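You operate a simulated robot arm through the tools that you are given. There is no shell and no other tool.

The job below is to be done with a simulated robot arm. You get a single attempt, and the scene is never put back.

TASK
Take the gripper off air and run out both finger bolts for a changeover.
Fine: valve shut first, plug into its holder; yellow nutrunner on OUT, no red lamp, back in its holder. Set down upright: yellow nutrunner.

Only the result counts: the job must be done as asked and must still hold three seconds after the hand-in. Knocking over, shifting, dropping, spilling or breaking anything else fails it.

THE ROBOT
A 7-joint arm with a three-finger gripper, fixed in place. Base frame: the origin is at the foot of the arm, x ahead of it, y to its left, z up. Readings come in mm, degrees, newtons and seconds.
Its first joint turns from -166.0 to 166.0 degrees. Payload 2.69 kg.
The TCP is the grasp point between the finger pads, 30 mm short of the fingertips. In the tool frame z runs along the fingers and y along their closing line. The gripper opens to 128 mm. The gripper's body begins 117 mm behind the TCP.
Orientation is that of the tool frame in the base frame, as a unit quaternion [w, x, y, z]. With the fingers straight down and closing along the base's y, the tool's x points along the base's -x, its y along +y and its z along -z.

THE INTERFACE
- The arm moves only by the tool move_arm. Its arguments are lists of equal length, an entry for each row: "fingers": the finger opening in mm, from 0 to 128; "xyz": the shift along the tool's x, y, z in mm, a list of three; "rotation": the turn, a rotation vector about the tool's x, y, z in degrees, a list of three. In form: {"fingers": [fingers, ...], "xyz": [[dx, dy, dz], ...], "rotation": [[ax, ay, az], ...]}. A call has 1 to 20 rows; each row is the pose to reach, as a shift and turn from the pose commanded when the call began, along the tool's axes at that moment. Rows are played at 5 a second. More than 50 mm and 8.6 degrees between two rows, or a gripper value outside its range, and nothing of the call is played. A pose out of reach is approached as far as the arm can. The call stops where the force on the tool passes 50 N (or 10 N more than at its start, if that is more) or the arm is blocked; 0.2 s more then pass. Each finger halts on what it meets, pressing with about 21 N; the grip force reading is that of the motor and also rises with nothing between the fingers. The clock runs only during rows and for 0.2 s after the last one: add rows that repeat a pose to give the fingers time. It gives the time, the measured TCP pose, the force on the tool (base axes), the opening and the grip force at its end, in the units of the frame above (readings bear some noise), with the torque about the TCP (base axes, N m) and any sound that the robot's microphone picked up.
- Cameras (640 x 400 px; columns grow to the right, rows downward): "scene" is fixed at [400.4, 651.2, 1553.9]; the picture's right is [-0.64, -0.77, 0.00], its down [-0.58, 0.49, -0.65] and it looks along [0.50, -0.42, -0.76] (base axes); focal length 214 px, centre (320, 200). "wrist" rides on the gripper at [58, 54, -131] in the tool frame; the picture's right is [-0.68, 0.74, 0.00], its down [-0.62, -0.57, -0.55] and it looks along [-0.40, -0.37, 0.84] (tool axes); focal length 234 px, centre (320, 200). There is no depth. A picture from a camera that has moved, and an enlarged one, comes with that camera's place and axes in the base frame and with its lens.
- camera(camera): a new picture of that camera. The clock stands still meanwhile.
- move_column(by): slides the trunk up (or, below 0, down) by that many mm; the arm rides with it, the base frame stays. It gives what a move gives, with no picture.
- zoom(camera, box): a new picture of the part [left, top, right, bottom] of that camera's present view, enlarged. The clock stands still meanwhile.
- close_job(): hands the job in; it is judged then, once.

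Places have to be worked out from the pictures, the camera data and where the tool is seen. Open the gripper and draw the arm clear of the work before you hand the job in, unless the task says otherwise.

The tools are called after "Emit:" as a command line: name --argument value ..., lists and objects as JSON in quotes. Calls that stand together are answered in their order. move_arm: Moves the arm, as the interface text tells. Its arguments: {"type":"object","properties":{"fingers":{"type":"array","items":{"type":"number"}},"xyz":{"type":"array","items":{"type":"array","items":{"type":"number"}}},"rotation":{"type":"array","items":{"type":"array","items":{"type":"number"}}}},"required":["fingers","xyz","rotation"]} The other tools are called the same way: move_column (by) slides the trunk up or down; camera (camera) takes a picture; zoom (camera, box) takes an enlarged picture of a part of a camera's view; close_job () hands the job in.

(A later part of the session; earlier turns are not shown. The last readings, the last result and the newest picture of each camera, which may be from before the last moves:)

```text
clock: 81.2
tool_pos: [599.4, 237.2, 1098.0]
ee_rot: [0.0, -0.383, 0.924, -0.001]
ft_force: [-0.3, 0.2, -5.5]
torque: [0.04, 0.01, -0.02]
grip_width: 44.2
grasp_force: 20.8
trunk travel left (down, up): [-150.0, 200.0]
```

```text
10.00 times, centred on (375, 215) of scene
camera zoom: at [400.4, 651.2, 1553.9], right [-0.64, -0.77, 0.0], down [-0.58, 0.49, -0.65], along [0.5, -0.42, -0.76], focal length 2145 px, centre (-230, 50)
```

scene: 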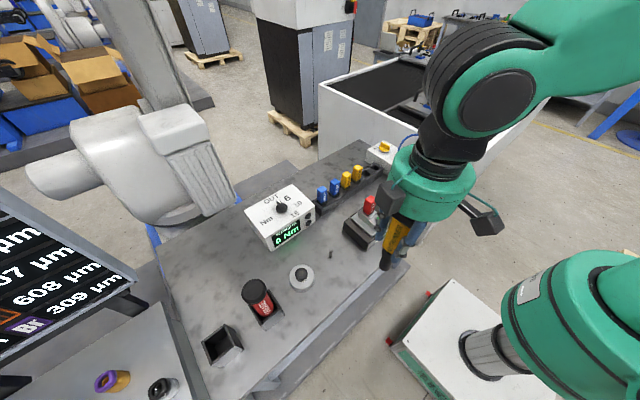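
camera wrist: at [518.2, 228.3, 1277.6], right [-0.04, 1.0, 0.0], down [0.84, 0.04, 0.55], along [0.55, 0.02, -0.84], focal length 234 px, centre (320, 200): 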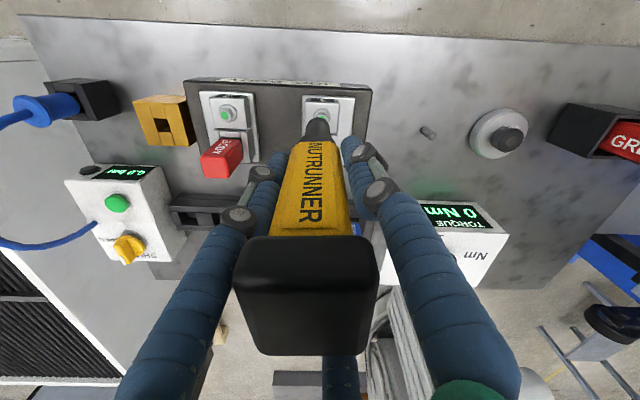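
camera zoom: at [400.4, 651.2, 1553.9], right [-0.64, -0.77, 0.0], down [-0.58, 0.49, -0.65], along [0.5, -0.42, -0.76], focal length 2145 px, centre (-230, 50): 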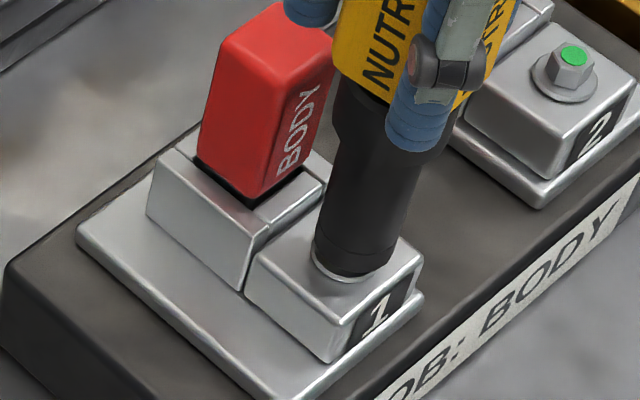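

The socket now sits right over the hex, with only the washer edge showing beneath it. I'll lower in 1.5 mm steps and watch force and sound.

Emit:
move_arm --fingers '[10, 10, 10, 10, 10]' --xyz '[[0, 0, 1.5], [0, 0, 3], [0, 0, 4.5], [0, 0, 6], [0, 0, 6]]' --rotation '[[0, 0, 0], [0, 0, 0], [0, 0, 0], [0, 0, 0], [0, 0, 0]]'

Emit:
zoom --camera "scene" --box '[355, 195, 395, 235]'

```text
clock: 82.4
tool_pos: [600.4, 239.5, 1093.1]
ee_rot: [0.001, -0.383, 0.924, 0.0]
ft_force: [0.1, 0.0, -7.0]
torque: [0.0, 0.0, 0.02]
grip_width: 44.0
grasp_force: 20.9
trunk travel left (down, up): [-150.0, 200.0]
```

```text
10.00 times, centred on (375, 215) of scene
camera zoom: at [400.4, 651.2, 1553.9], right [-0.64, -0.77, 0.0], down [-0.58, 0.49, -0.65], along [0.5, -0.42, -0.76], focal length 2145 px, centre (-230, 50)
```

zoom: 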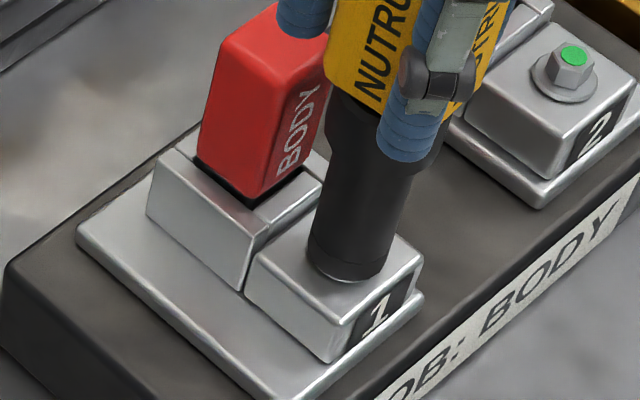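

No contact yet, and the washer is nearly covered. I'll keep lowering slowly.

Emit:
move_arm --fingers '[10, 10, 10, 10, 10]' --xyz '[[0, 0, 1.5], [0, 0, 3], [0, 0, 4.5], [0, 0, 6], [0, 0, 6]]' --rotation '[[0, 0, 0], [0, 0, 0], [0, 0, 0], [0, 0, 0], [0, 0, 0]]'

Emit:
zoom --camera "scene" --box '[355, 195, 395, 235]'

Emit:
zoom --camera "wrist" --box '[270, 70, 370, 150]'

```text
clock: 83.6
tool_pos: [600.1, 237.5, 1088.9]
ee_rot: [0.001, -0.382, 0.924, 0.0]
ft_force: [2.2, -6.6, 15.8]
torque: [-1.69, -0.31, 0.18]
grip_width: 44.5
grasp_force: 20.6
trunk travel left (down, up): [-150.0, 200.0]
```

```text
10.00 times, centred on (375, 215) of scene
camera zoom: at [400.4, 651.2, 1553.9], right [-0.64, -0.77, 0.0], down [-0.58, 0.49, -0.65], along [0.5, -0.42, -0.76], focal length 2145 px, centre (-230, 50)
```

zoom: 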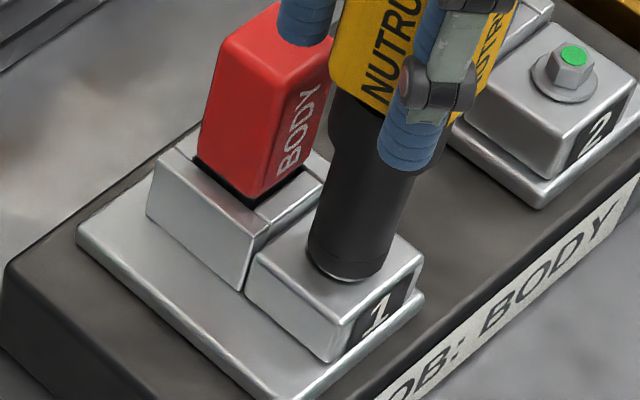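

```text
5.00 times, centred on (320, 110) of wrist
camera zoom: at [518.3, 233.1, 1219.9], right [-0.04, 1.0, 0.0], down [0.83, 0.03, 0.55], along [0.55, 0.02, -0.83], focal length 1171 px, centre (320, 650)
```

zoom: 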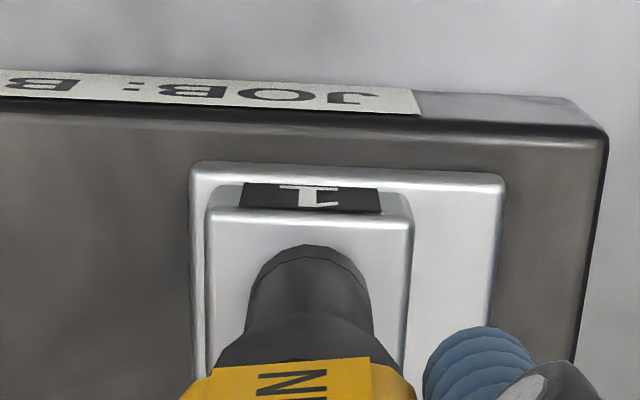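

The socket has touched down: about 22 N of axial contact with a slight -y side load. I'll hold here for a second and a half and listen for the nutrunner running.

Emit:
move_arm --fingers '[10, 10, 10, 10, 10, 10, 10, 10]' --xyz '[[0, 0, 0.5], [0, 0, 0.5], [0, 0, 0.5], [0, 0, 0.5], [0, 0, 0.5], [0, 0, 0.5], [0, 0, 0.5], [0, 0, 0.5]]' --rotation '[[0, 0, 0], [0, 0, 0], [0, 0, 0], [0, 0, 0], [0, 0, 0], [0, 0, 0], [0, 0, 0], [0, 0, 0]]'

Emit:
zoom --camera "scene" --box '[240, 150, 420, 270]'

```text
clock: 85.4
tool_pos: [598.5, 237.5, 1088.0]
ee_rot: [0.0, -0.382, 0.924, 0.0]
ft_force: [0.1, -0.3, 5.4]
torque: [0.03, -0.02, 0.02]
grip_width: 43.2
grasp_force: 20.8
trunk travel left (down, up): [-150.0, 200.0]
```

```text
3.33 times, centred on (330, 210) of scene
camera zoom: at [400.4, 651.2, 1553.9], right [-0.64, -0.77, 0.0], down [-0.58, 0.49, -0.65], along [0.5, -0.42, -0.76], focal length 715 px, centre (287, 167)
```

zoom: 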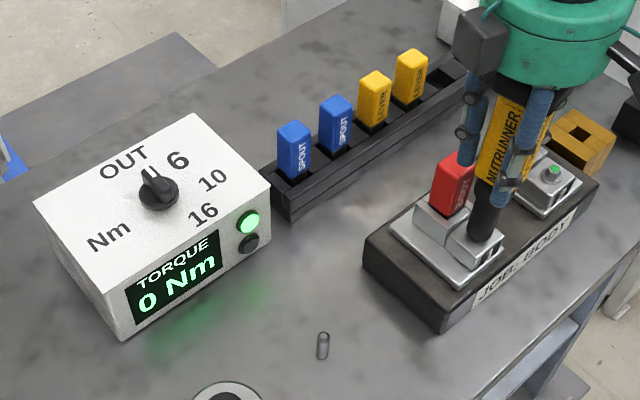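

The controller's upper lamp has lit green and the side load vanished, so bolt 1 seems to have run out. I'll lift the nutrunner straight up 45 mm and inspect the bolt and lamps.

Emit:
move_arm --fingers '[10, 10, 10, 10, 10]' --xyz '[[0, 0, -8], [0, 0, -20], [0, 0, -35], [0, 0, -50], [0, 0, -50]]' --rotation '[[0, 0, 0], [0, 0, 0], [0, 0, 0], [0, 0, 0], [0, 0, 0]]'

Emit:
zoom --camera "scene" --box '[335, 170, 415, 250]'

Emit:
zoom --camera "scene" --box '[240, 180, 320, 250]'

Emit:
camera --camera "wrist"

```text
clock: 86.6
tool_pos: [600.3, 235.7, 1136.3]
ee_rot: [0.0, -0.382, 0.924, 0.0]
ft_force: [0.0, -1.1, -6.2]
torque: [0.02, -0.02, 0.01]
grip_width: 43.6
grasp_force: 20.9
trunk travel left (down, up): [-150.0, 200.0]
```

```text
5.00 times, centred on (375, 210) of scene
camera zoom: at [400.4, 651.2, 1553.9], right [-0.64, -0.77, 0.0], down [-0.58, 0.49, -0.65], along [0.5, -0.42, -0.76], focal length 1072 px, centre (45, 150)
```

zoom: 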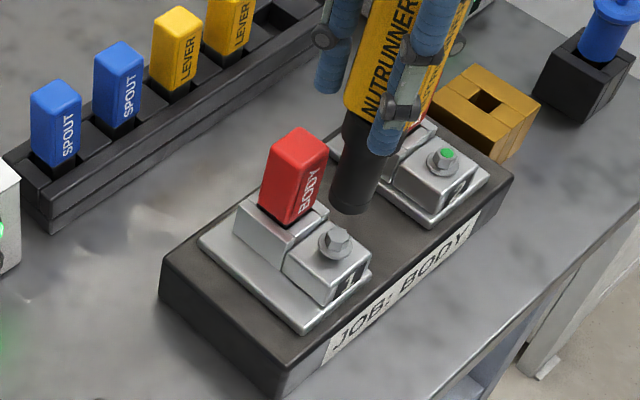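

```text
5.71 times, centred on (280, 215) of scene
camera zoom: at [400.4, 651.2, 1553.9], right [-0.64, -0.77, 0.0], down [-0.58, 0.49, -0.65], along [0.5, -0.42, -0.76], focal length 1226 px, centre (549, 114)
```

zoom: 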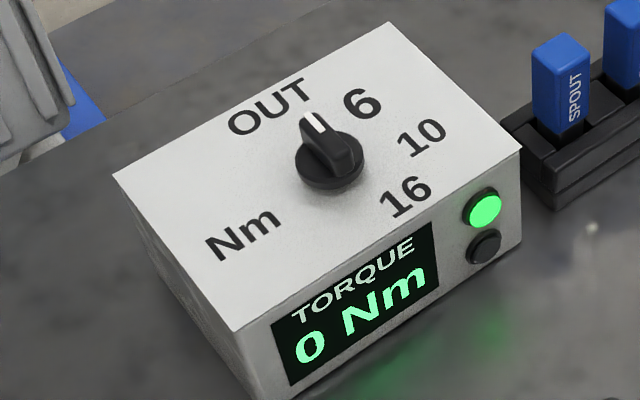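

```text
taken
camera wrist: at [519.5, 232.0, 1266.5], right [-0.04, 1.0, 0.0], down [0.84, 0.04, 0.55], along [0.55, 0.02, -0.84], focal length 234 px, centre (320, 200)
```

wrist: 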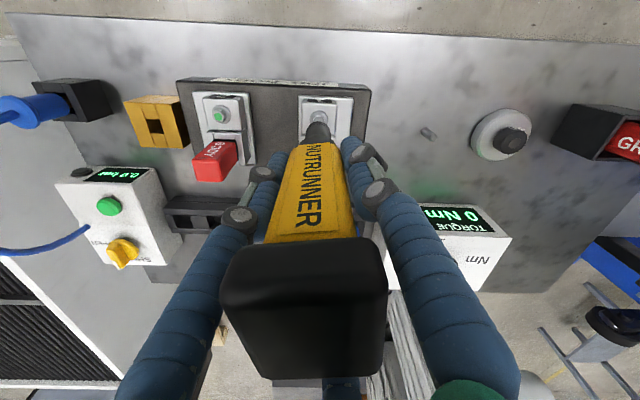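

Bolt 1's green mark is gone and the green lamp is lit with no red lamp. The cap looks slightly turned in the grip, so I'll check the nose position before going to bolt 2.

Emit:
zoom --camera "wrist" --box '[260, 80, 380, 180]'

Emit:
zoom --camera "scene" --box '[365, 150, 425, 230]'

```text
4.00 times, centred on (320, 130) of wrist
camera zoom: at [519.5, 232.0, 1266.5], right [-0.04, 1.0, 0.0], down [0.84, 0.04, 0.55], along [0.55, 0.02, -0.84], focal length 937 px, centre (320, 480)
```

zoom: 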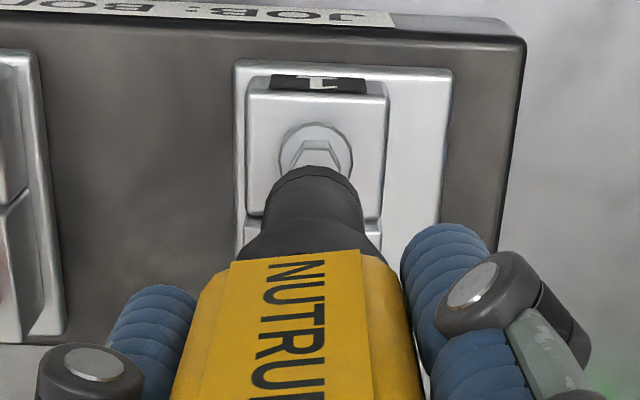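

```text
5.00 times, centred on (395, 190) of scene
camera zoom: at [400.4, 651.2, 1553.9], right [-0.64, -0.77, 0.0], down [-0.58, 0.49, -0.65], along [0.5, -0.42, -0.76], focal length 1072 px, centre (-55, 250)
```

zoom: 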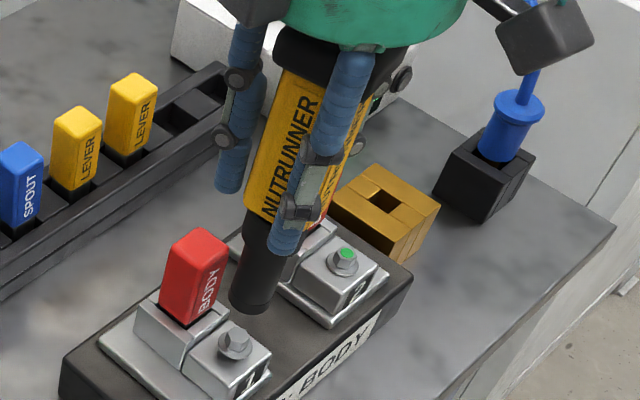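

The tip is on the tool axis and bolt 1's true position matches TCP ≈[599.5, 236.5]. Bolt 2 is about 121 mm further in -y. I'll raise 25 mm, shift across and lower to about 18 mm above it to align.

Emit:
move_arm --fingers '[10, 10, 10, 10, 10, 10, 10, 10]' --xyz '[[0, 0, -25], [28.5, -28.5, -25], [57, -57, -25], [85.6, -85.6, -25], [85.6, -85.6, -5], [85.6, -85.6, 10], [85.6, -85.6, 20], [85.6, -85.6, 20]]' --rotation '[[0, 0, 0], [0, 0, 0], [0, 0, 0], [0, 0, 0], [0, 0, 0], [0, 0, 0], [0, 0, 0], [0, 0, 0]]'

Emit:
zoom --camera "wrist" --box '[260, 70, 380, 170]'

Emit:
zoom --camera "scene" --box '[375, 165, 425, 215]'

```text
clock: 88.4
tool_pos: [598.9, 116.3, 1118.2]
ee_rot: [0.0, -0.383, 0.924, 0.0]
ft_force: [-0.1, -0.5, -6.3]
torque: [0.06, -0.02, 0.0]
grip_width: 43.4
grasp_force: 21.3
trunk travel left (down, up): [-150.0, 200.0]
```

```text
4.00 times, centred on (320, 120) of wrist
camera zoom: at [518.7, 112.5, 1248.3], right [-0.04, 1.0, 0.0], down [0.84, 0.04, 0.55], along [0.55, 0.02, -0.84], focal length 937 px, centre (320, 520)
```

zoom: 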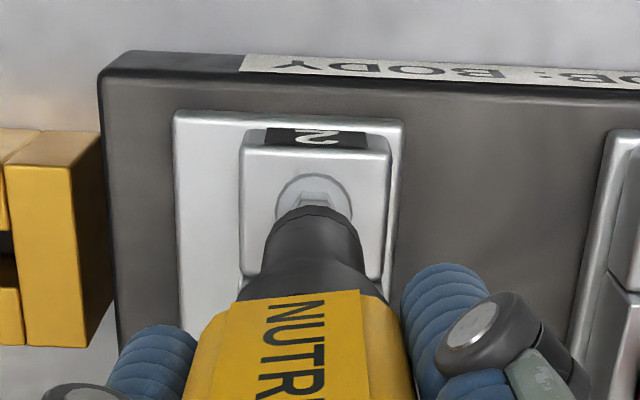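

```text
8.00 times, centred on (400, 190) of scene
camera zoom: at [400.4, 651.2, 1553.9], right [-0.64, -0.77, 0.0], down [-0.58, 0.49, -0.65], along [0.5, -0.42, -0.76], focal length 1716 px, centre (-320, 280)
```

zoom: 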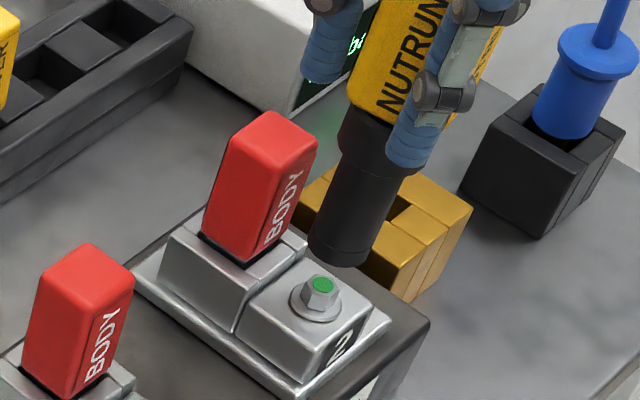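

Re-triangulating shows the nutrunner slid up about 11 mm in the grip; the tip is now at ≈[596.5, 113.5, 1000], some 30 mm above bolt 2. The remaining offset is about (+1.5, -0.3), so I'll correct that and lower 24 mm.

Emit:
move_arm --fingers '[10, 10, 10, 10, 10]' --xyz '[[-0.9, -1.3, 6], [-0.9, -1.3, 12], [-0.9, -1.3, 18], [-0.9, -1.3, 24], [-0.9, -1.3, 24]]' --rotation '[[0, 0, 0], [0, 0, 0], [0, 0, 0], [0, 0, 0], [0, 0, 0]]'

Emit:
zoom --camera "wrist" --box '[260, 70, 380, 170]'

Emit:
zoom --camera "scene" --box '[375, 165, 425, 215]'

```text
clock: 89.6
tool_pos: [600.5, 117.4, 1092.1]
ee_rot: [-0.001, -0.383, 0.924, -0.001]
ft_force: [-0.1, -0.9, -5.8]
torque: [-0.02, 0.02, -0.02]
grip_width: 43.4
grasp_force: 20.8
trunk travel left (down, up): [-150.0, 200.0]
```

```text
4.00 times, centred on (320, 120) of wrist
camera zoom: at [520.1, 112.4, 1222.1], right [-0.04, 1.0, 0.0], down [0.84, 0.04, 0.55], along [0.55, 0.02, -0.84], focal length 937 px, centre (320, 520)
```

zoom: 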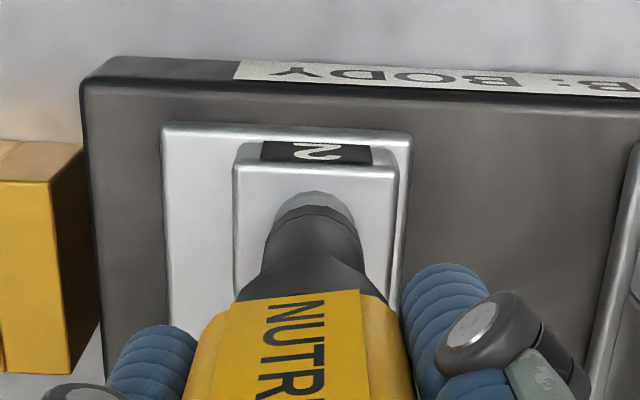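

```text
8.00 times, centred on (400, 190) of scene
camera zoom: at [400.4, 651.2, 1553.9], right [-0.64, -0.77, 0.0], down [-0.58, 0.49, -0.65], along [0.5, -0.42, -0.76], focal length 1716 px, centre (-320, 280)
```

zoom: 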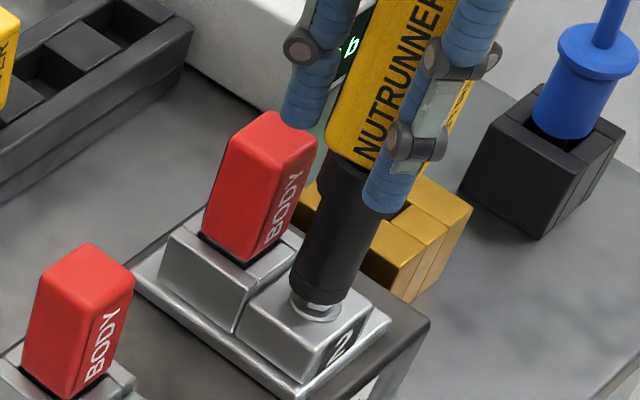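

The socket is within about 1 mm of the bolt in the wrist view. I'll nudge -0.7 mm in y and lower 11 mm in small steps.

Emit:
move_arm --fingers '[10, 10, 10, 10, 10, 10]' --xyz '[[0.5, -0.5, 3], [0.5, -0.5, 5], [0.5, -0.5, 7], [0.5, -0.5, 9], [0.5, -0.5, 11], [0.5, -0.5, 11]]' --rotation '[[0, 0, 0], [0, 0, 0], [0, 0, 0], [0, 0, 0], [0, 0, 0], [0, 0, 0]]'

Emit:
zoom --camera "scene" --box '[375, 165, 425, 215]'

Emit:
zoom --camera "scene" --box '[240, 150, 420, 270]'

```text
clock: 91.0
tool_pos: [602.6, 115.3, 1084.1]
ee_rot: [0.001, -0.383, 0.924, 0.0]
ft_force: [-7.4, -0.5, 16.0]
torque: [-0.07, 0.88, -0.02]
grip_width: 43.6
grasp_force: 20.7
trunk travel left (down, up): [-150.0, 200.0]
```

```text
8.00 times, centred on (400, 190) of scene
camera zoom: at [400.4, 651.2, 1553.9], right [-0.64, -0.77, 0.0], down [-0.58, 0.49, -0.65], along [0.5, -0.42, -0.76], focal length 1716 px, centre (-320, 280)
```

zoom: 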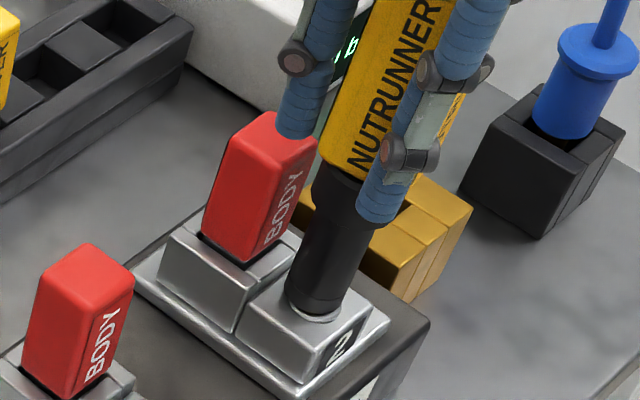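

```text
3.33 times, centred on (330, 210) of scene
camera zoom: at [400.4, 651.2, 1553.9], right [-0.64, -0.77, 0.0], down [-0.58, 0.49, -0.65], along [0.5, -0.42, -0.76], focal length 715 px, centre (287, 167)
```

zoom: 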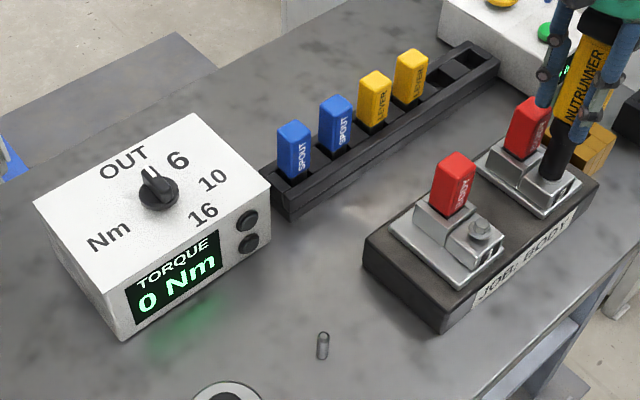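

Contact is made again at about 22 N, and the lamp has gone dark as a new cycle begins. I'll hold with a touch more pressure and wait for the result.

Emit:
move_arm --fingers '[10, 10, 10, 10, 10, 10, 10, 10]' --xyz '[[0, 0, 0.5], [0, 0, 0.5], [0, 0, 0.5], [0, 0, 0.5], [0, 0, 0.5], [0, 0, 0.5], [0, 0, 0.5], [0, 0, 0.5]]' --rotation '[[0, 0, 0], [0, 0, 0], [0, 0, 0], [0, 0, 0], [0, 0, 0], [0, 0, 0], [0, 0, 0], [0, 0, 0]]'

Emit:
zoom --camera "scene" --box '[240, 150, 420, 270]'

Emit:
zoom --camera "scene" --box '[375, 165, 425, 215]'

```text
clock: 92.8
tool_pos: [600.9, 115.8, 1080.7]
ee_rot: [0.0, -0.383, 0.924, 0.0]
ft_force: [-0.6, 0.2, 2.9]
torque: [-0.02, 0.13, -0.04]
grip_width: 43.4
grasp_force: 20.6
trunk travel left (down, up): [-150.0, 200.0]
```

```text
3.33 times, centred on (330, 210) of scene
camera zoom: at [400.4, 651.2, 1553.9], right [-0.64, -0.77, 0.0], down [-0.58, 0.49, -0.65], along [0.5, -0.42, -0.76], focal length 715 px, centre (287, 167)
```

zoom: 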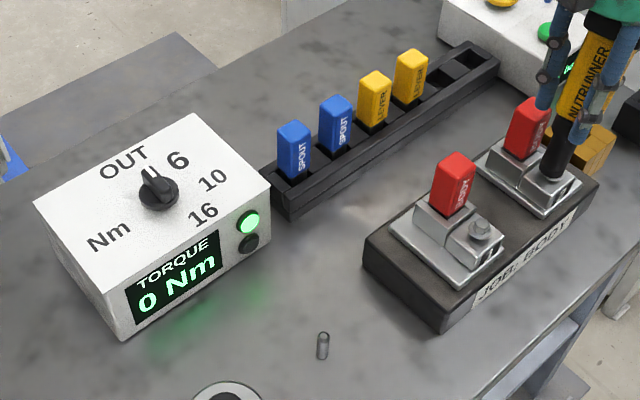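

```text
8.00 times, centred on (400, 190) of scene
camera zoom: at [400.4, 651.2, 1553.9], right [-0.64, -0.77, 0.0], down [-0.58, 0.49, -0.65], along [0.5, -0.42, -0.76], focal length 1716 px, centre (-320, 280)
```

zoom: 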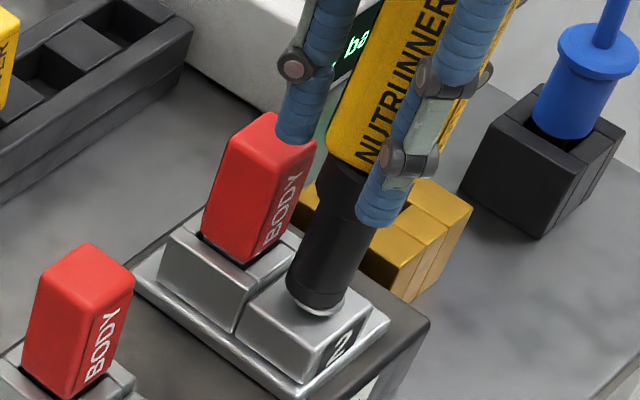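

The green lamp lit again with no red lamp, so bolt 2 has run out too. I'll lift straight up and confirm both bolts.

Emit:
move_arm --fingers '[10, 10, 10, 10, 10, 10]' --xyz '[[0, 0, -8], [0, 0, -20], [0, 0, -40], [0, 0, -70], [0, 0, -105], [0, 0, -105]]' --rotation '[[0, 0, 0], [0, 0, 0], [0, 0, 0], [0, 0, 0], [0, 0, 0], [0, 0, 0]]'

Emit:
zoom --camera "scene" --box '[240, 150, 420, 270]'

Emit:
zoom --camera "scene" --box '[335, 130, 435, 250]'

Emit:
camera --camera "wrist"

```text
clock: 94.2
tool_pos: [601.6, 116.0, 1184.4]
ee_rot: [0.0, -0.383, 0.924, 0.0]
ft_force: [0.3, -0.8, -5.6]
torque: [-0.01, -0.04, -0.02]
grip_width: 43.3
grasp_force: 21.3
trunk travel left (down, up): [-150.0, 200.0]
```

```text
3.33 times, centred on (330, 210) of scene
camera zoom: at [400.4, 651.2, 1553.9], right [-0.64, -0.77, 0.0], down [-0.58, 0.49, -0.65], along [0.5, -0.42, -0.76], focal length 715 px, centre (287, 167)
```

zoom: 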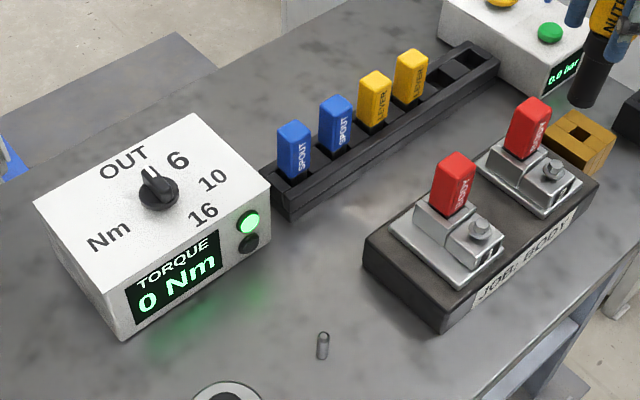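

```text
3.33 times, centred on (385, 190) of scene
camera zoom: at [400.4, 651.2, 1553.9], right [-0.64, -0.77, 0.0], down [-0.58, 0.49, -0.65], along [0.5, -0.42, -0.76], focal length 715 px, centre (103, 233)
```

zoom: 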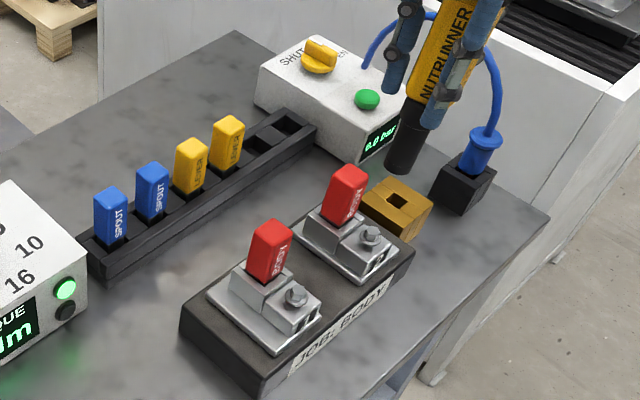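

```text
taken
camera wrist: at [521.0, 111.4, 1314.3], right [-0.04, 1.0, 0.0], down [0.84, 0.04, 0.55], along [0.55, 0.02, -0.84], focal length 234 px, centre (320, 200)
```

wrist: 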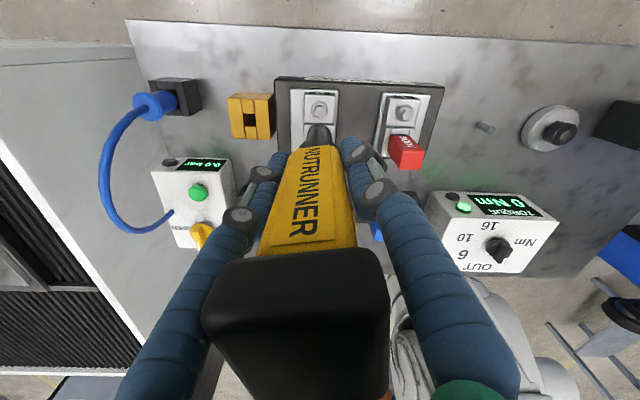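

Both bolts are out, the green lamp is on and the red is dark. Before returning the nutrunner I'll check how it sits in the grip, both tilt and tip position.

Emit:
zoom --camera "scene" --box '[380, 110, 460, 190]'

Emit:
zoom --camera "wrist" --box '[230, 100, 410, 280]'

```text
5.00 times, centred on (420, 150) of scene
camera zoom: at [400.4, 651.2, 1553.9], right [-0.64, -0.77, 0.0], down [-0.58, 0.49, -0.65], along [0.5, -0.42, -0.76], focal length 1072 px, centre (-180, 450)
```

zoom: 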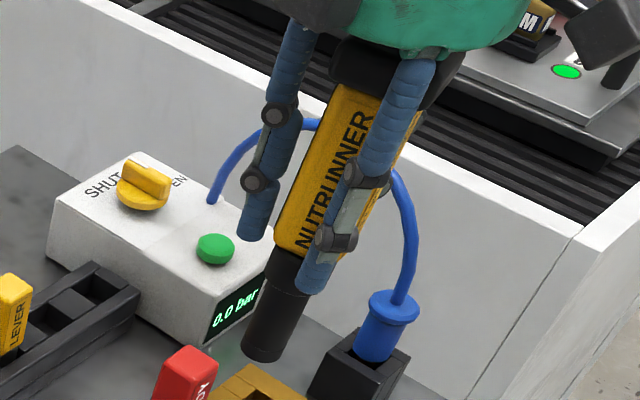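

```text
2.22 times, centred on (320, 190) of wrist
camera zoom: at [521.0, 111.4, 1314.3], right [-0.04, 1.0, 0.0], down [0.84, 0.04, 0.55], along [0.55, 0.02, -0.84], focal length 520 px, centre (320, 222)
```

zoom: 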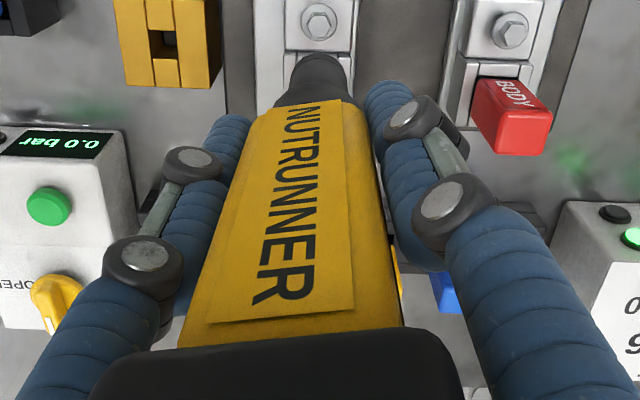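

The nutrunner hangs vertical within a degree or two and has slid up in the grip to put its tip about 109 mm below the TCP. I'll carry it back by the same clear route along x≈470 to above its holder.

Emit:
move_arm --fingers '[10, 10, 10, 10, 10, 10, 10, 10, 10, 10, 10, 10, 10, 10, 10, 10, 10, 10, 10]' --xyz '[[10.6, 46, -10], [17.7, 95.5, -10], [17.7, 145, -10], [-2.8, 188.1, -10], [-34.6, 219.9, -10], [-66.5, 251.7, -10], [-98.3, 283.5, -10], [-130.1, 315.4, -10], [-161.9, 347.2, -10], [-193.7, 379, -10], [-225.6, 410.8, -10], [-257.4, 442.6, -10], [-289.2, 474.5, -10], [-317.5, 502.8, -10], [-360.6, 516.2, -10], [-406.6, 512.6, -10], [-445.5, 495, -10], [-481.9, 464.9, -10], [-481.9, 464.9, -10]]' --rotation '[[0, 0, 0], [0, 0, 0], [0, 0, 0], [0, 0, 0], [0, 0, 0], [0, 0, 0], [0, 0, 0], [0, 0, 0], [0, 0, 0], [0, 0, 0], [0, 0, 0], [0, 0, 0], [0, 0, 0], [0, 0, 0], [0, 0, 0], [0, 0, 0], [0, 0, 0], [0, 0, 0], [0, 0, 0]]'

Emit:
camera --camera "wrist"

Emit:
zoom --camera "wrist" --box '[250, 70, 390, 190]'

Emit:
zoom --camera "scene" --box '[130, 270, 270, 390]'

```text
clock: 98.2
tool_pos: [618.2, 785.8, 1186.5]
ee_rot: [-0.001, -0.383, 0.924, -0.001]
ft_force: [1.5, -1.2, -7.0]
torque: [0.03, 0.05, -0.02]
grip_width: 43.1
grasp_force: 20.6
trunk travel left (down, up): [-150.0, 200.0]
```

```text
taken
camera wrist: at [537.7, 781.9, 1318.2], right [-0.04, 1.0, 0.0], down [0.84, 0.04, 0.55], along [0.55, 0.02, -0.84], focal length 234 px, centre (320, 200)
```

wrist: 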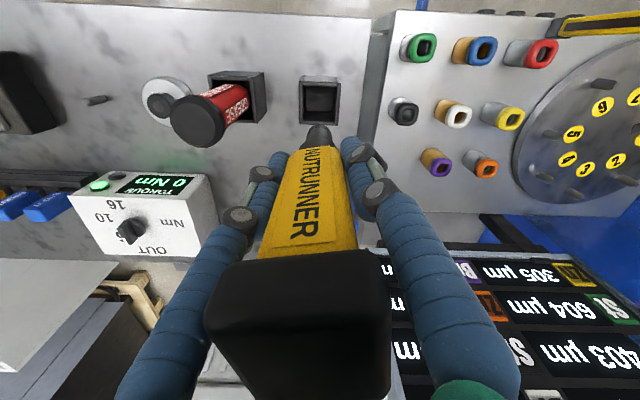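

```text
3.33 times, centred on (320, 130) of wrist
camera zoom: at [537.7, 781.9, 1318.2], right [-0.04, 1.0, 0.0], down [0.84, 0.04, 0.55], along [0.55, 0.02, -0.84], focal length 781 px, centre (320, 433)
```

zoom: 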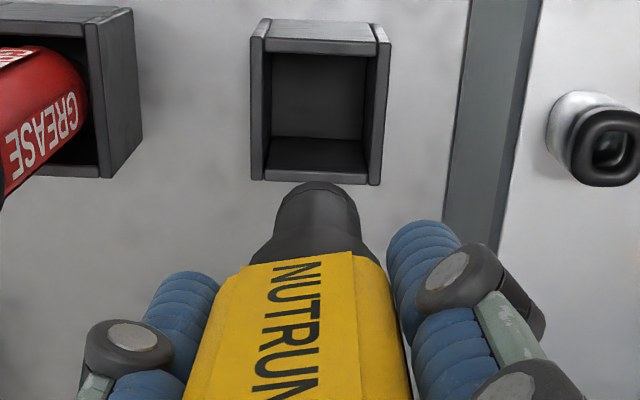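

```text
3.33 times, centred on (200, 330) of scene
camera zoom: at [400.4, 651.2, 1553.9], right [-0.64, -0.77, 0.0], down [-0.58, 0.49, -0.65], along [0.5, -0.42, -0.76], focal length 715 px, centre (720, -233)
```

zoom: 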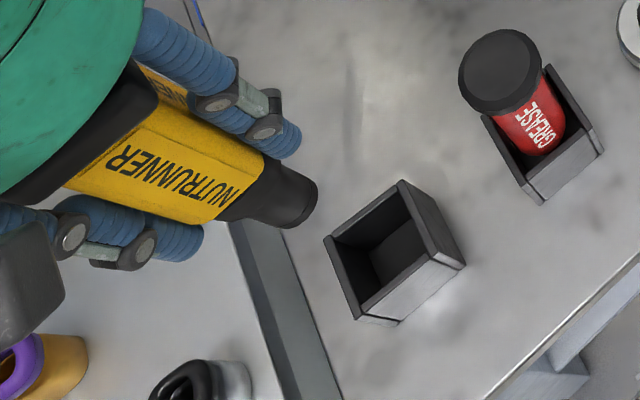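

I'm above the holder, which is about (-3.5, -0.5) mm from the TCP. The nutrunner has turned about +9° in the grip. I'll correct position and yaw, then lower to leave the tip just above the rim.

Emit:
move_arm --fingers '[10, 10, 10, 10, 10, 10, 10]' --xyz '[[1.6, 1.2, 0], [3.2, 2.5, 0], [3.2, 2.5, 30], [3.2, 2.5, 65], [3.2, 2.5, 100], [3.2, 2.5, 125], [3.2, 2.5, 125]]' --rotation '[[0, 0, 4], [0, 0, 8], [0, 0, 8], [0, 0, 8], [0, 0, 8], [0, 0, 8], [0, 0, 8]]'

Emit:
camera --camera "wrist"

Emit:
zoom --camera "wrist" --box '[250, 60, 390, 180]'

Emit:
zoom --camera "scene" --box '[180, 300, 260, 370]'

```text
clock: 99.8
tool_pos: [606.9, 782.5, 1071.1]
ee_rot: [0.0, -0.317, 0.948, 0.0]
ft_force: [-0.6, -0.9, -5.7]
torque: [-0.04, -0.04, -0.01]
grip_width: 43.2
grasp_force: 21.1
trunk travel left (down, up): [-150.0, 200.0]
```

```text
taken
camera wrist: at [525.6, 789.6, 1201.7], right [0.1, 1.0, 0.0], down [0.83, -0.08, 0.55], along [0.55, -0.05, -0.84], focal length 234 px, centre (320, 200)
```

wrist: 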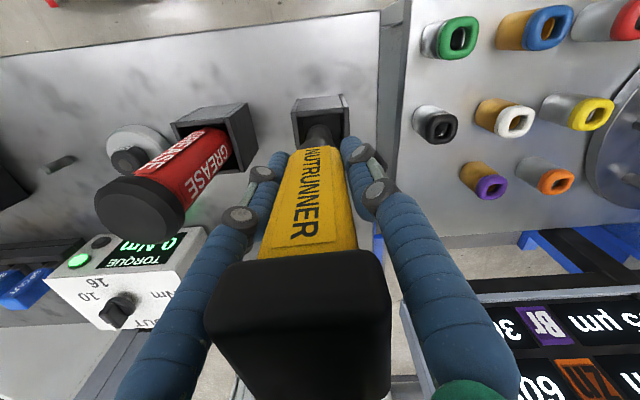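

```text
3.33 times, centred on (320, 120) of wrist
camera zoom: at [525.6, 789.6, 1201.7], right [0.1, 1.0, 0.0], down [0.83, -0.08, 0.55], along [0.55, -0.05, -0.84], focal length 781 px, centre (320, 467)
```

zoom: 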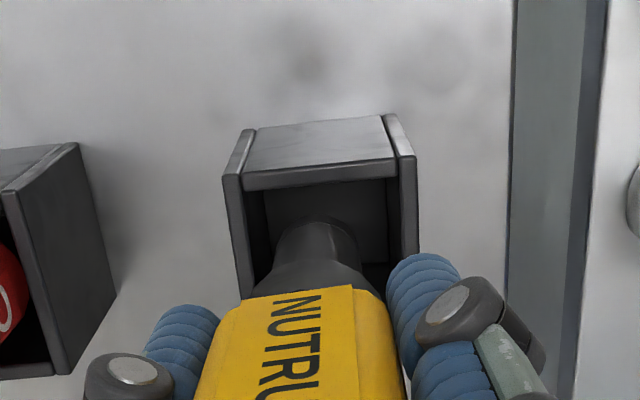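

```text
5.71 times, centred on (220, 335) of scene
camera zoom: at [400.4, 651.2, 1553.9], right [-0.64, -0.77, 0.0], down [-0.58, 0.49, -0.65], along [0.5, -0.42, -0.76], focal length 1226 px, centre (891, -571)
```

zoom: 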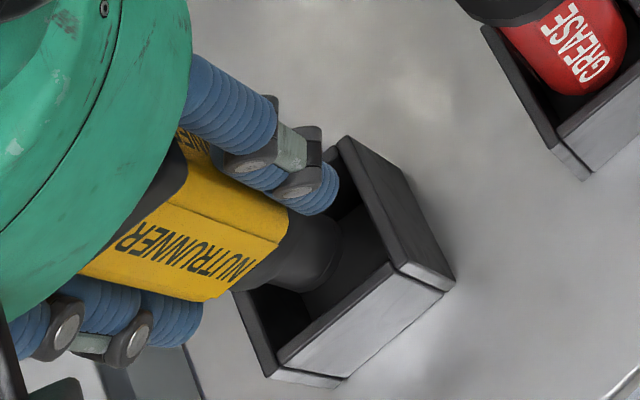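

The earlier pose had been slightly beyond reach, so my correction overshot: the TCP is at [606.5, 782.5] and the pick pose was [613.3, 785.4]. The tip is still above the rim, so I'll shift (+6.8, +2.9) and recheck.

Emit:
move_arm --fingers '[10, 10, 10, 10]' --xyz '[[-3.6, -0.9, 0], [-7.2, -1.8, 0], [-7.2, -1.8, 0], [-7.2, -1.8, 0]]' --rotation '[[0, 0, 0], [0, 0, 0], [0, 0, 0], [0, 0, 0]]'

Emit:
zoom --camera "wrist" --box '[250, 60, 390, 180]'

Emit:
zoom --camera "scene" --box '[180, 300, 260, 370]'

```text
clock: 100.8
tool_pos: [614.3, 785.4, 1070.8]
ee_rot: [0.0, -0.318, 0.948, 0.0]
ft_force: [-0.5, -0.3, -6.0]
torque: [-0.01, -0.03, 0.0]
grip_width: 43.3
grasp_force: 20.8
trunk travel left (down, up): [-150.0, 200.0]
```

```text
3.33 times, centred on (320, 120) of wrist
camera zoom: at [533.5, 793.6, 1201.7], right [0.1, 1.0, 0.0], down [0.83, -0.08, 0.55], along [0.55, -0.05, -0.84], focal length 781 px, centre (320, 467)
```

zoom: 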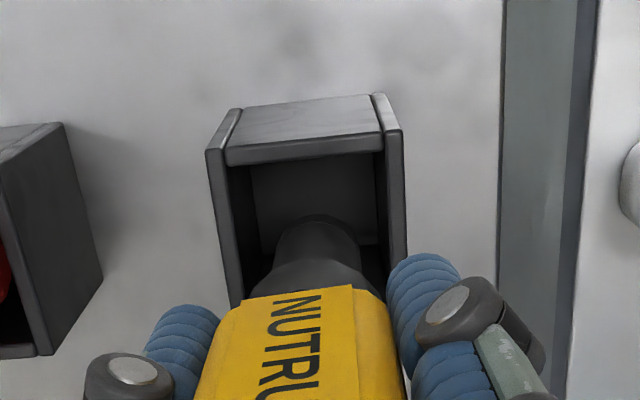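

```text
5.71 times, centred on (220, 335) of scene
camera zoom: at [400.4, 651.2, 1553.9], right [-0.64, -0.77, 0.0], down [-0.58, 0.49, -0.65], along [0.5, -0.42, -0.76], focal length 1226 px, centre (891, -571)
```

zoom: 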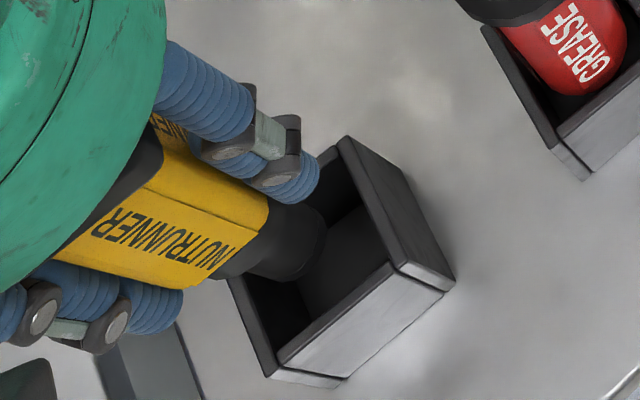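

Position matches the pick pose within a millimetre, and the nose is centred over the opening. I'll lower 70 mm into the holder.

Emit:
move_arm --fingers '[10, 10, 10, 10, 10, 10]' --xyz '[[0, 0, 15], [0, 0, 30], [0, 0, 45], [0, 0, 58], [0, 0, 70], [0, 0, 70]]' --rotation '[[0, 0, 0], [0, 0, 0], [0, 0, 0], [0, 0, 0], [0, 0, 0], [0, 0, 0]]'

Emit:
zoom --camera "wrist" --box '[220, 60, 420, 280]'

Emit:
zoom --camera "scene" --box '[180, 300, 260, 370]'

```text
clock: 102.2
tool_pos: [617.1, 788.3, 1002.1]
ee_rot: [0.0, -0.317, 0.948, 0.0]
ft_force: [0.1, -0.4, -6.4]
torque: [0.02, 0.0, 0.03]
grip_width: 43.2
grasp_force: 20.9
trunk travel left (down, up): [-150.0, 200.0]
```

```text
1.82 times, centred on (320, 170) of wrist
camera zoom: at [536.2, 795.0, 1133.3], right [0.1, 1.0, 0.0], down [0.83, -0.08, 0.55], along [0.55, -0.05, -0.84], focal length 426 px, centre (320, 254)
```

zoom: 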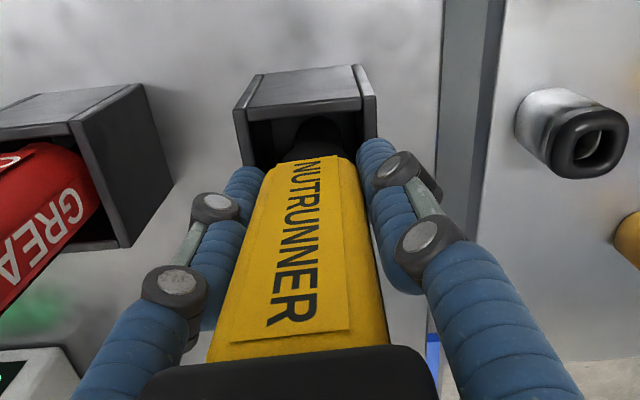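

```text
5.71 times, centred on (220, 335) of scene
camera zoom: at [400.4, 651.2, 1553.9], right [-0.64, -0.77, 0.0], down [-0.58, 0.49, -0.65], along [0.5, -0.42, -0.76], focal length 1226 px, centre (891, -571)
```

zoom: 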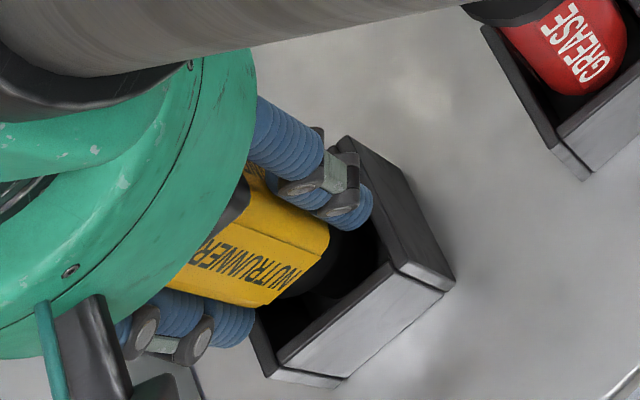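

The pose drifted about (+3, +2.5) mm while lowering, so I'll bring it back to the original pick position and then lower slowly toward the holder floor.

Emit:
move_arm --fingers '[10, 10, 10, 10, 10, 10, 10]' --xyz '[[3.5, -0.2, 0], [3.5, -0.2, 2], [3.5, -0.2, 4], [3.5, -0.2, 6], [3.5, -0.2, 8], [3.5, -0.2, 10], [3.5, -0.2, 10]]' --rotation '[[0, 0, 0], [0, 0, 0], [0, 0, 0], [0, 0, 0], [0, 0, 0], [0, 0, 0], [0, 0, 0]]'

```text
clock: 103.8
tool_pos: [613.4, 785.0, 990.7]
ee_rot: [0.0, -0.317, 0.948, 0.0]
ft_force: [1.0, 0.0, -6.2]
torque: [-0.02, 0.0, -0.04]
grip_width: 43.0
grasp_force: 21.4
trunk travel left (down, up): [-150.0, 200.0]
```

The tool is at [613.4, 785, 990.7] with no contact yet. I'll keep lowering 1.5 mm at a time until the nose touches the floor.

Emit:
move_arm --fingers '[10, 10, 10, 10, 10, 10]' --xyz '[[0, 0, 1.5], [0, 0, 3], [0, 0, 4.5], [0, 0, 6], [0, 0, 7], [0, 0, 7]]' --rotation '[[0, 0, 0], [0, 0, 0], [0, 0, 0], [0, 0, 0], [0, 0, 0], [0, 0, 0]]'

Emit:
zoom --camera "wrist" --box '[220, 60, 420, 280]'

Emit:
zoom --camera "scene" --box '[180, 300, 260, 370]'

```text
clock: 105.2
tool_pos: [614.0, 786.2, 988.8]
ee_rot: [0.003, -0.317, 0.948, 0.002]
ft_force: [-2.6, 2.9, 30.7]
torque: [0.05, 0.71, -0.09]
grip_width: 43.0
grasp_force: 20.8
trunk travel left (down, up): [-150.0, 200.0]
```

```text
1.82 times, centred on (320, 170) of wrist
camera zoom: at [533.6, 791.2, 1120.0], right [0.1, 1.0, 0.01], down [0.83, -0.08, 0.55], along [0.55, -0.05, -0.83], focal length 426 px, centre (320, 254)
```

zoom: 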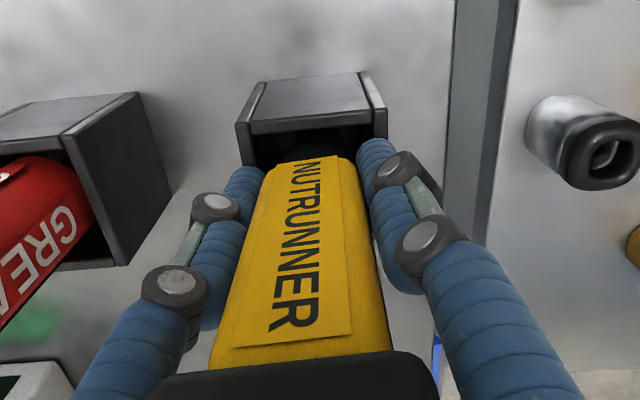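

```text
5.71 times, centred on (220, 335) of scene
camera zoom: at [400.4, 651.2, 1553.9], right [-0.64, -0.77, 0.0], down [-0.58, 0.49, -0.65], along [0.5, -0.42, -0.76], focal length 1226 px, centre (891, -571)
```

zoom: 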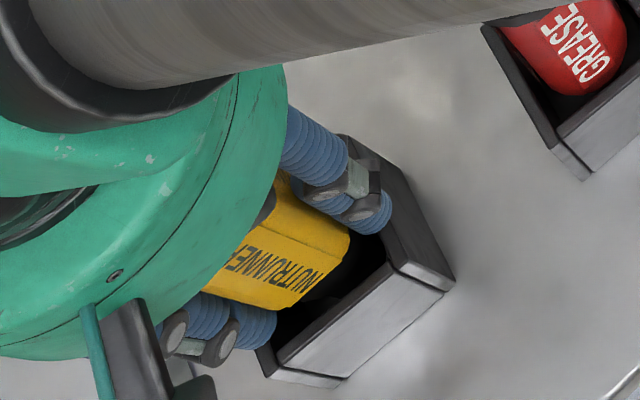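

The nose is on the floor with about 37 N of press. I'll ease up about 4 mm to unload it before opening, and check the force.

Emit:
move_arm --fingers '[10, 10, 10, 10]' --xyz '[[0, 0, -2], [0, 0, -3.5], [0, 0, -3.5], [0, 0, -3.5]]' --rotation '[[0, 0, 0], [0, 0, 0], [0, 0, 0], [0, 0, 0]]'

Emit:
zoom --camera "scene" --box '[190, 310, 250, 370]'

Emit:
zoom --camera "wrist" --box '[260, 80, 380, 180]'

```text
clock: 106.2
tool_pos: [614.6, 784.9, 989.1]
ee_rot: [0.001, -0.318, 0.948, 0.0]
ft_force: [6.8, 8.4, 20.8]
torque: [0.56, -0.35, -0.07]
grip_width: 43.0
grasp_force: 20.5
trunk travel left (down, up): [-150.0, 200.0]
```

```text
6.67 times, centred on (220, 340) of scene
camera zoom: at [400.4, 651.2, 1553.9], right [-0.64, -0.77, 0.0], down [-0.58, 0.49, -0.65], along [0.5, -0.42, -0.76], focal length 1430 px, centre (987, -733)
```

zoom: 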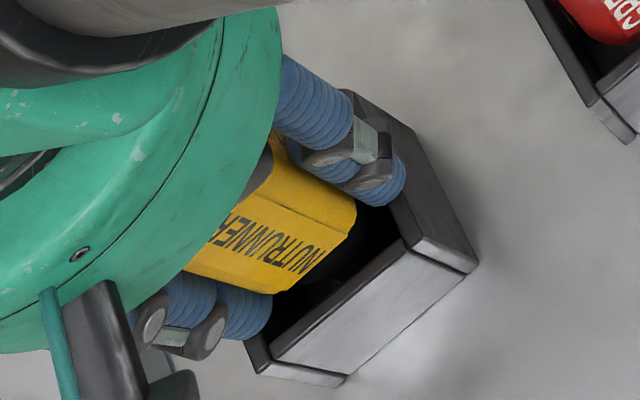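

```text
4.00 times, centred on (320, 130) of wrist
camera zoom: at [533.9, 791.2, 1120.0], right [0.1, 1.0, 0.0], down [0.83, -0.08, 0.55], along [0.55, -0.05, -0.84], focal length 937 px, centre (320, 480)
```

zoom: 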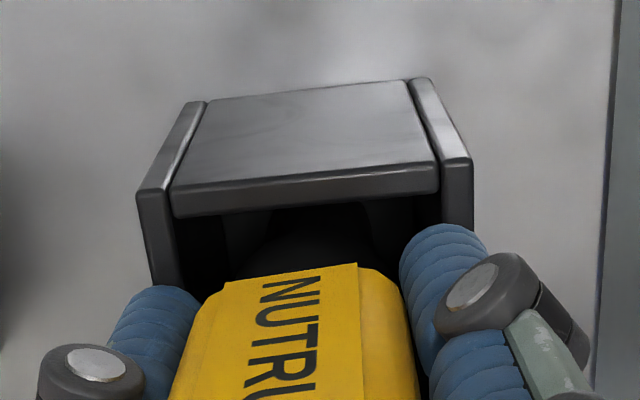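

It's still loaded (about 21 N up, with some side force), so I'll raise another 2.5 mm.

Emit:
move_arm --fingers '[10, 10, 10, 10]' --xyz '[[0, 0, -1.2], [0, 0, -2.5], [0, 0, -2.5], [0, 0, -2.5]]' --rotation '[[0, 0, 0], [0, 0, 0], [0, 0, 0], [0, 0, 0]]'

```text
clock: 107.2
tool_pos: [614.0, 785.2, 990.1]
ee_rot: [0.0, -0.318, 0.948, 0.0]
ft_force: [6.6, 1.8, 8.3]
torque: [0.04, -0.47, 0.02]
grip_width: 43.0
grasp_force: 20.6
trunk travel left (down, up): [-150.0, 200.0]
```

Nearly unloaded; a small +x friction load remains at the tip. I'll ease up 1.2 mm more and follow the load by 0.6 mm in x.

Emit:
move_arm --fingers '[10, 10, 10, 10]' --xyz '[[-0.5, -0.4, -0.6], [-0.5, -0.4, -1.2], [-0.5, -0.4, -1.2], [-0.5, -0.4, -1.2]]' --rotation '[[0, 0, 0], [0, 0, 0], [0, 0, 0], [0, 0, 0]]'

```text
clock: 108.2
tool_pos: [613.6, 785.4, 989.7]
ee_rot: [-0.001, -0.317, 0.948, 0.0]
ft_force: [-0.3, 0.6, -6.1]
torque: [0.03, -0.01, 0.02]
grip_width: 43.1
grasp_force: 21.3
trunk travel left (down, up): [-150.0, 200.0]
```

The tool now hangs free, a fraction of a millimetre above the floor. I'll look at how upright it is before letting go.

Emit:
camera --camera "wrist"

Emit:
camera --camera "scene"

Emit:
zoom --camera "wrist" --box '[220, 60, 420, 280]'

```text
taken
camera wrist: at [533.7, 791.7, 1120.9], right [0.1, 1.0, 0.0], down [0.83, -0.08, 0.55], along [0.55, -0.05, -0.84], focal length 234 px, centre (320, 200)
```

wrist: 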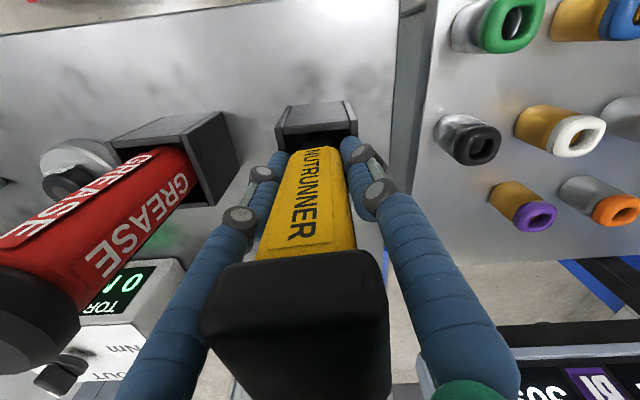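

```text
taken
```

scene: 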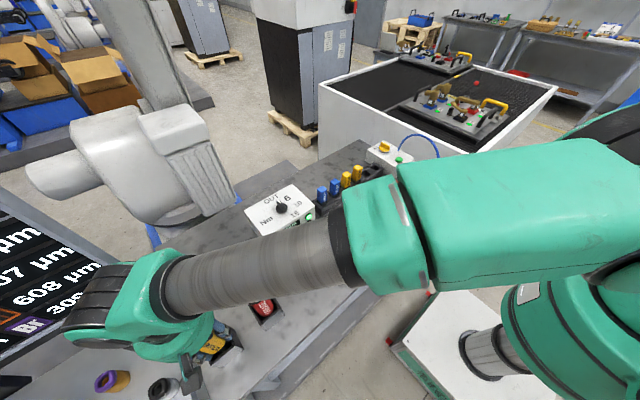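

```text
1.82 times, centred on (320, 170) of wrist
camera zoom: at [533.7, 791.7, 1120.9], right [0.1, 1.0, 0.0], down [0.83, -0.08, 0.55], along [0.55, -0.05, -0.84], focal length 426 px, centre (320, 254)
```

zoom: 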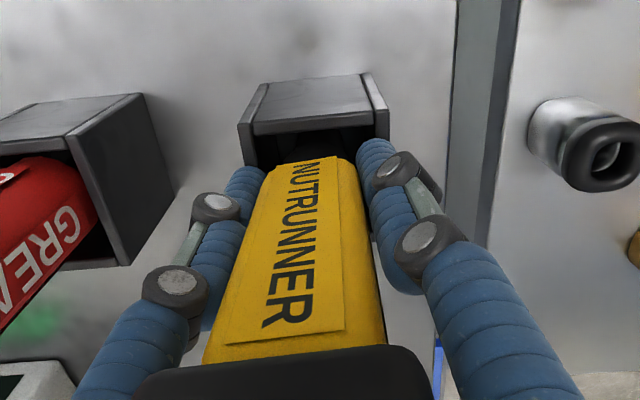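

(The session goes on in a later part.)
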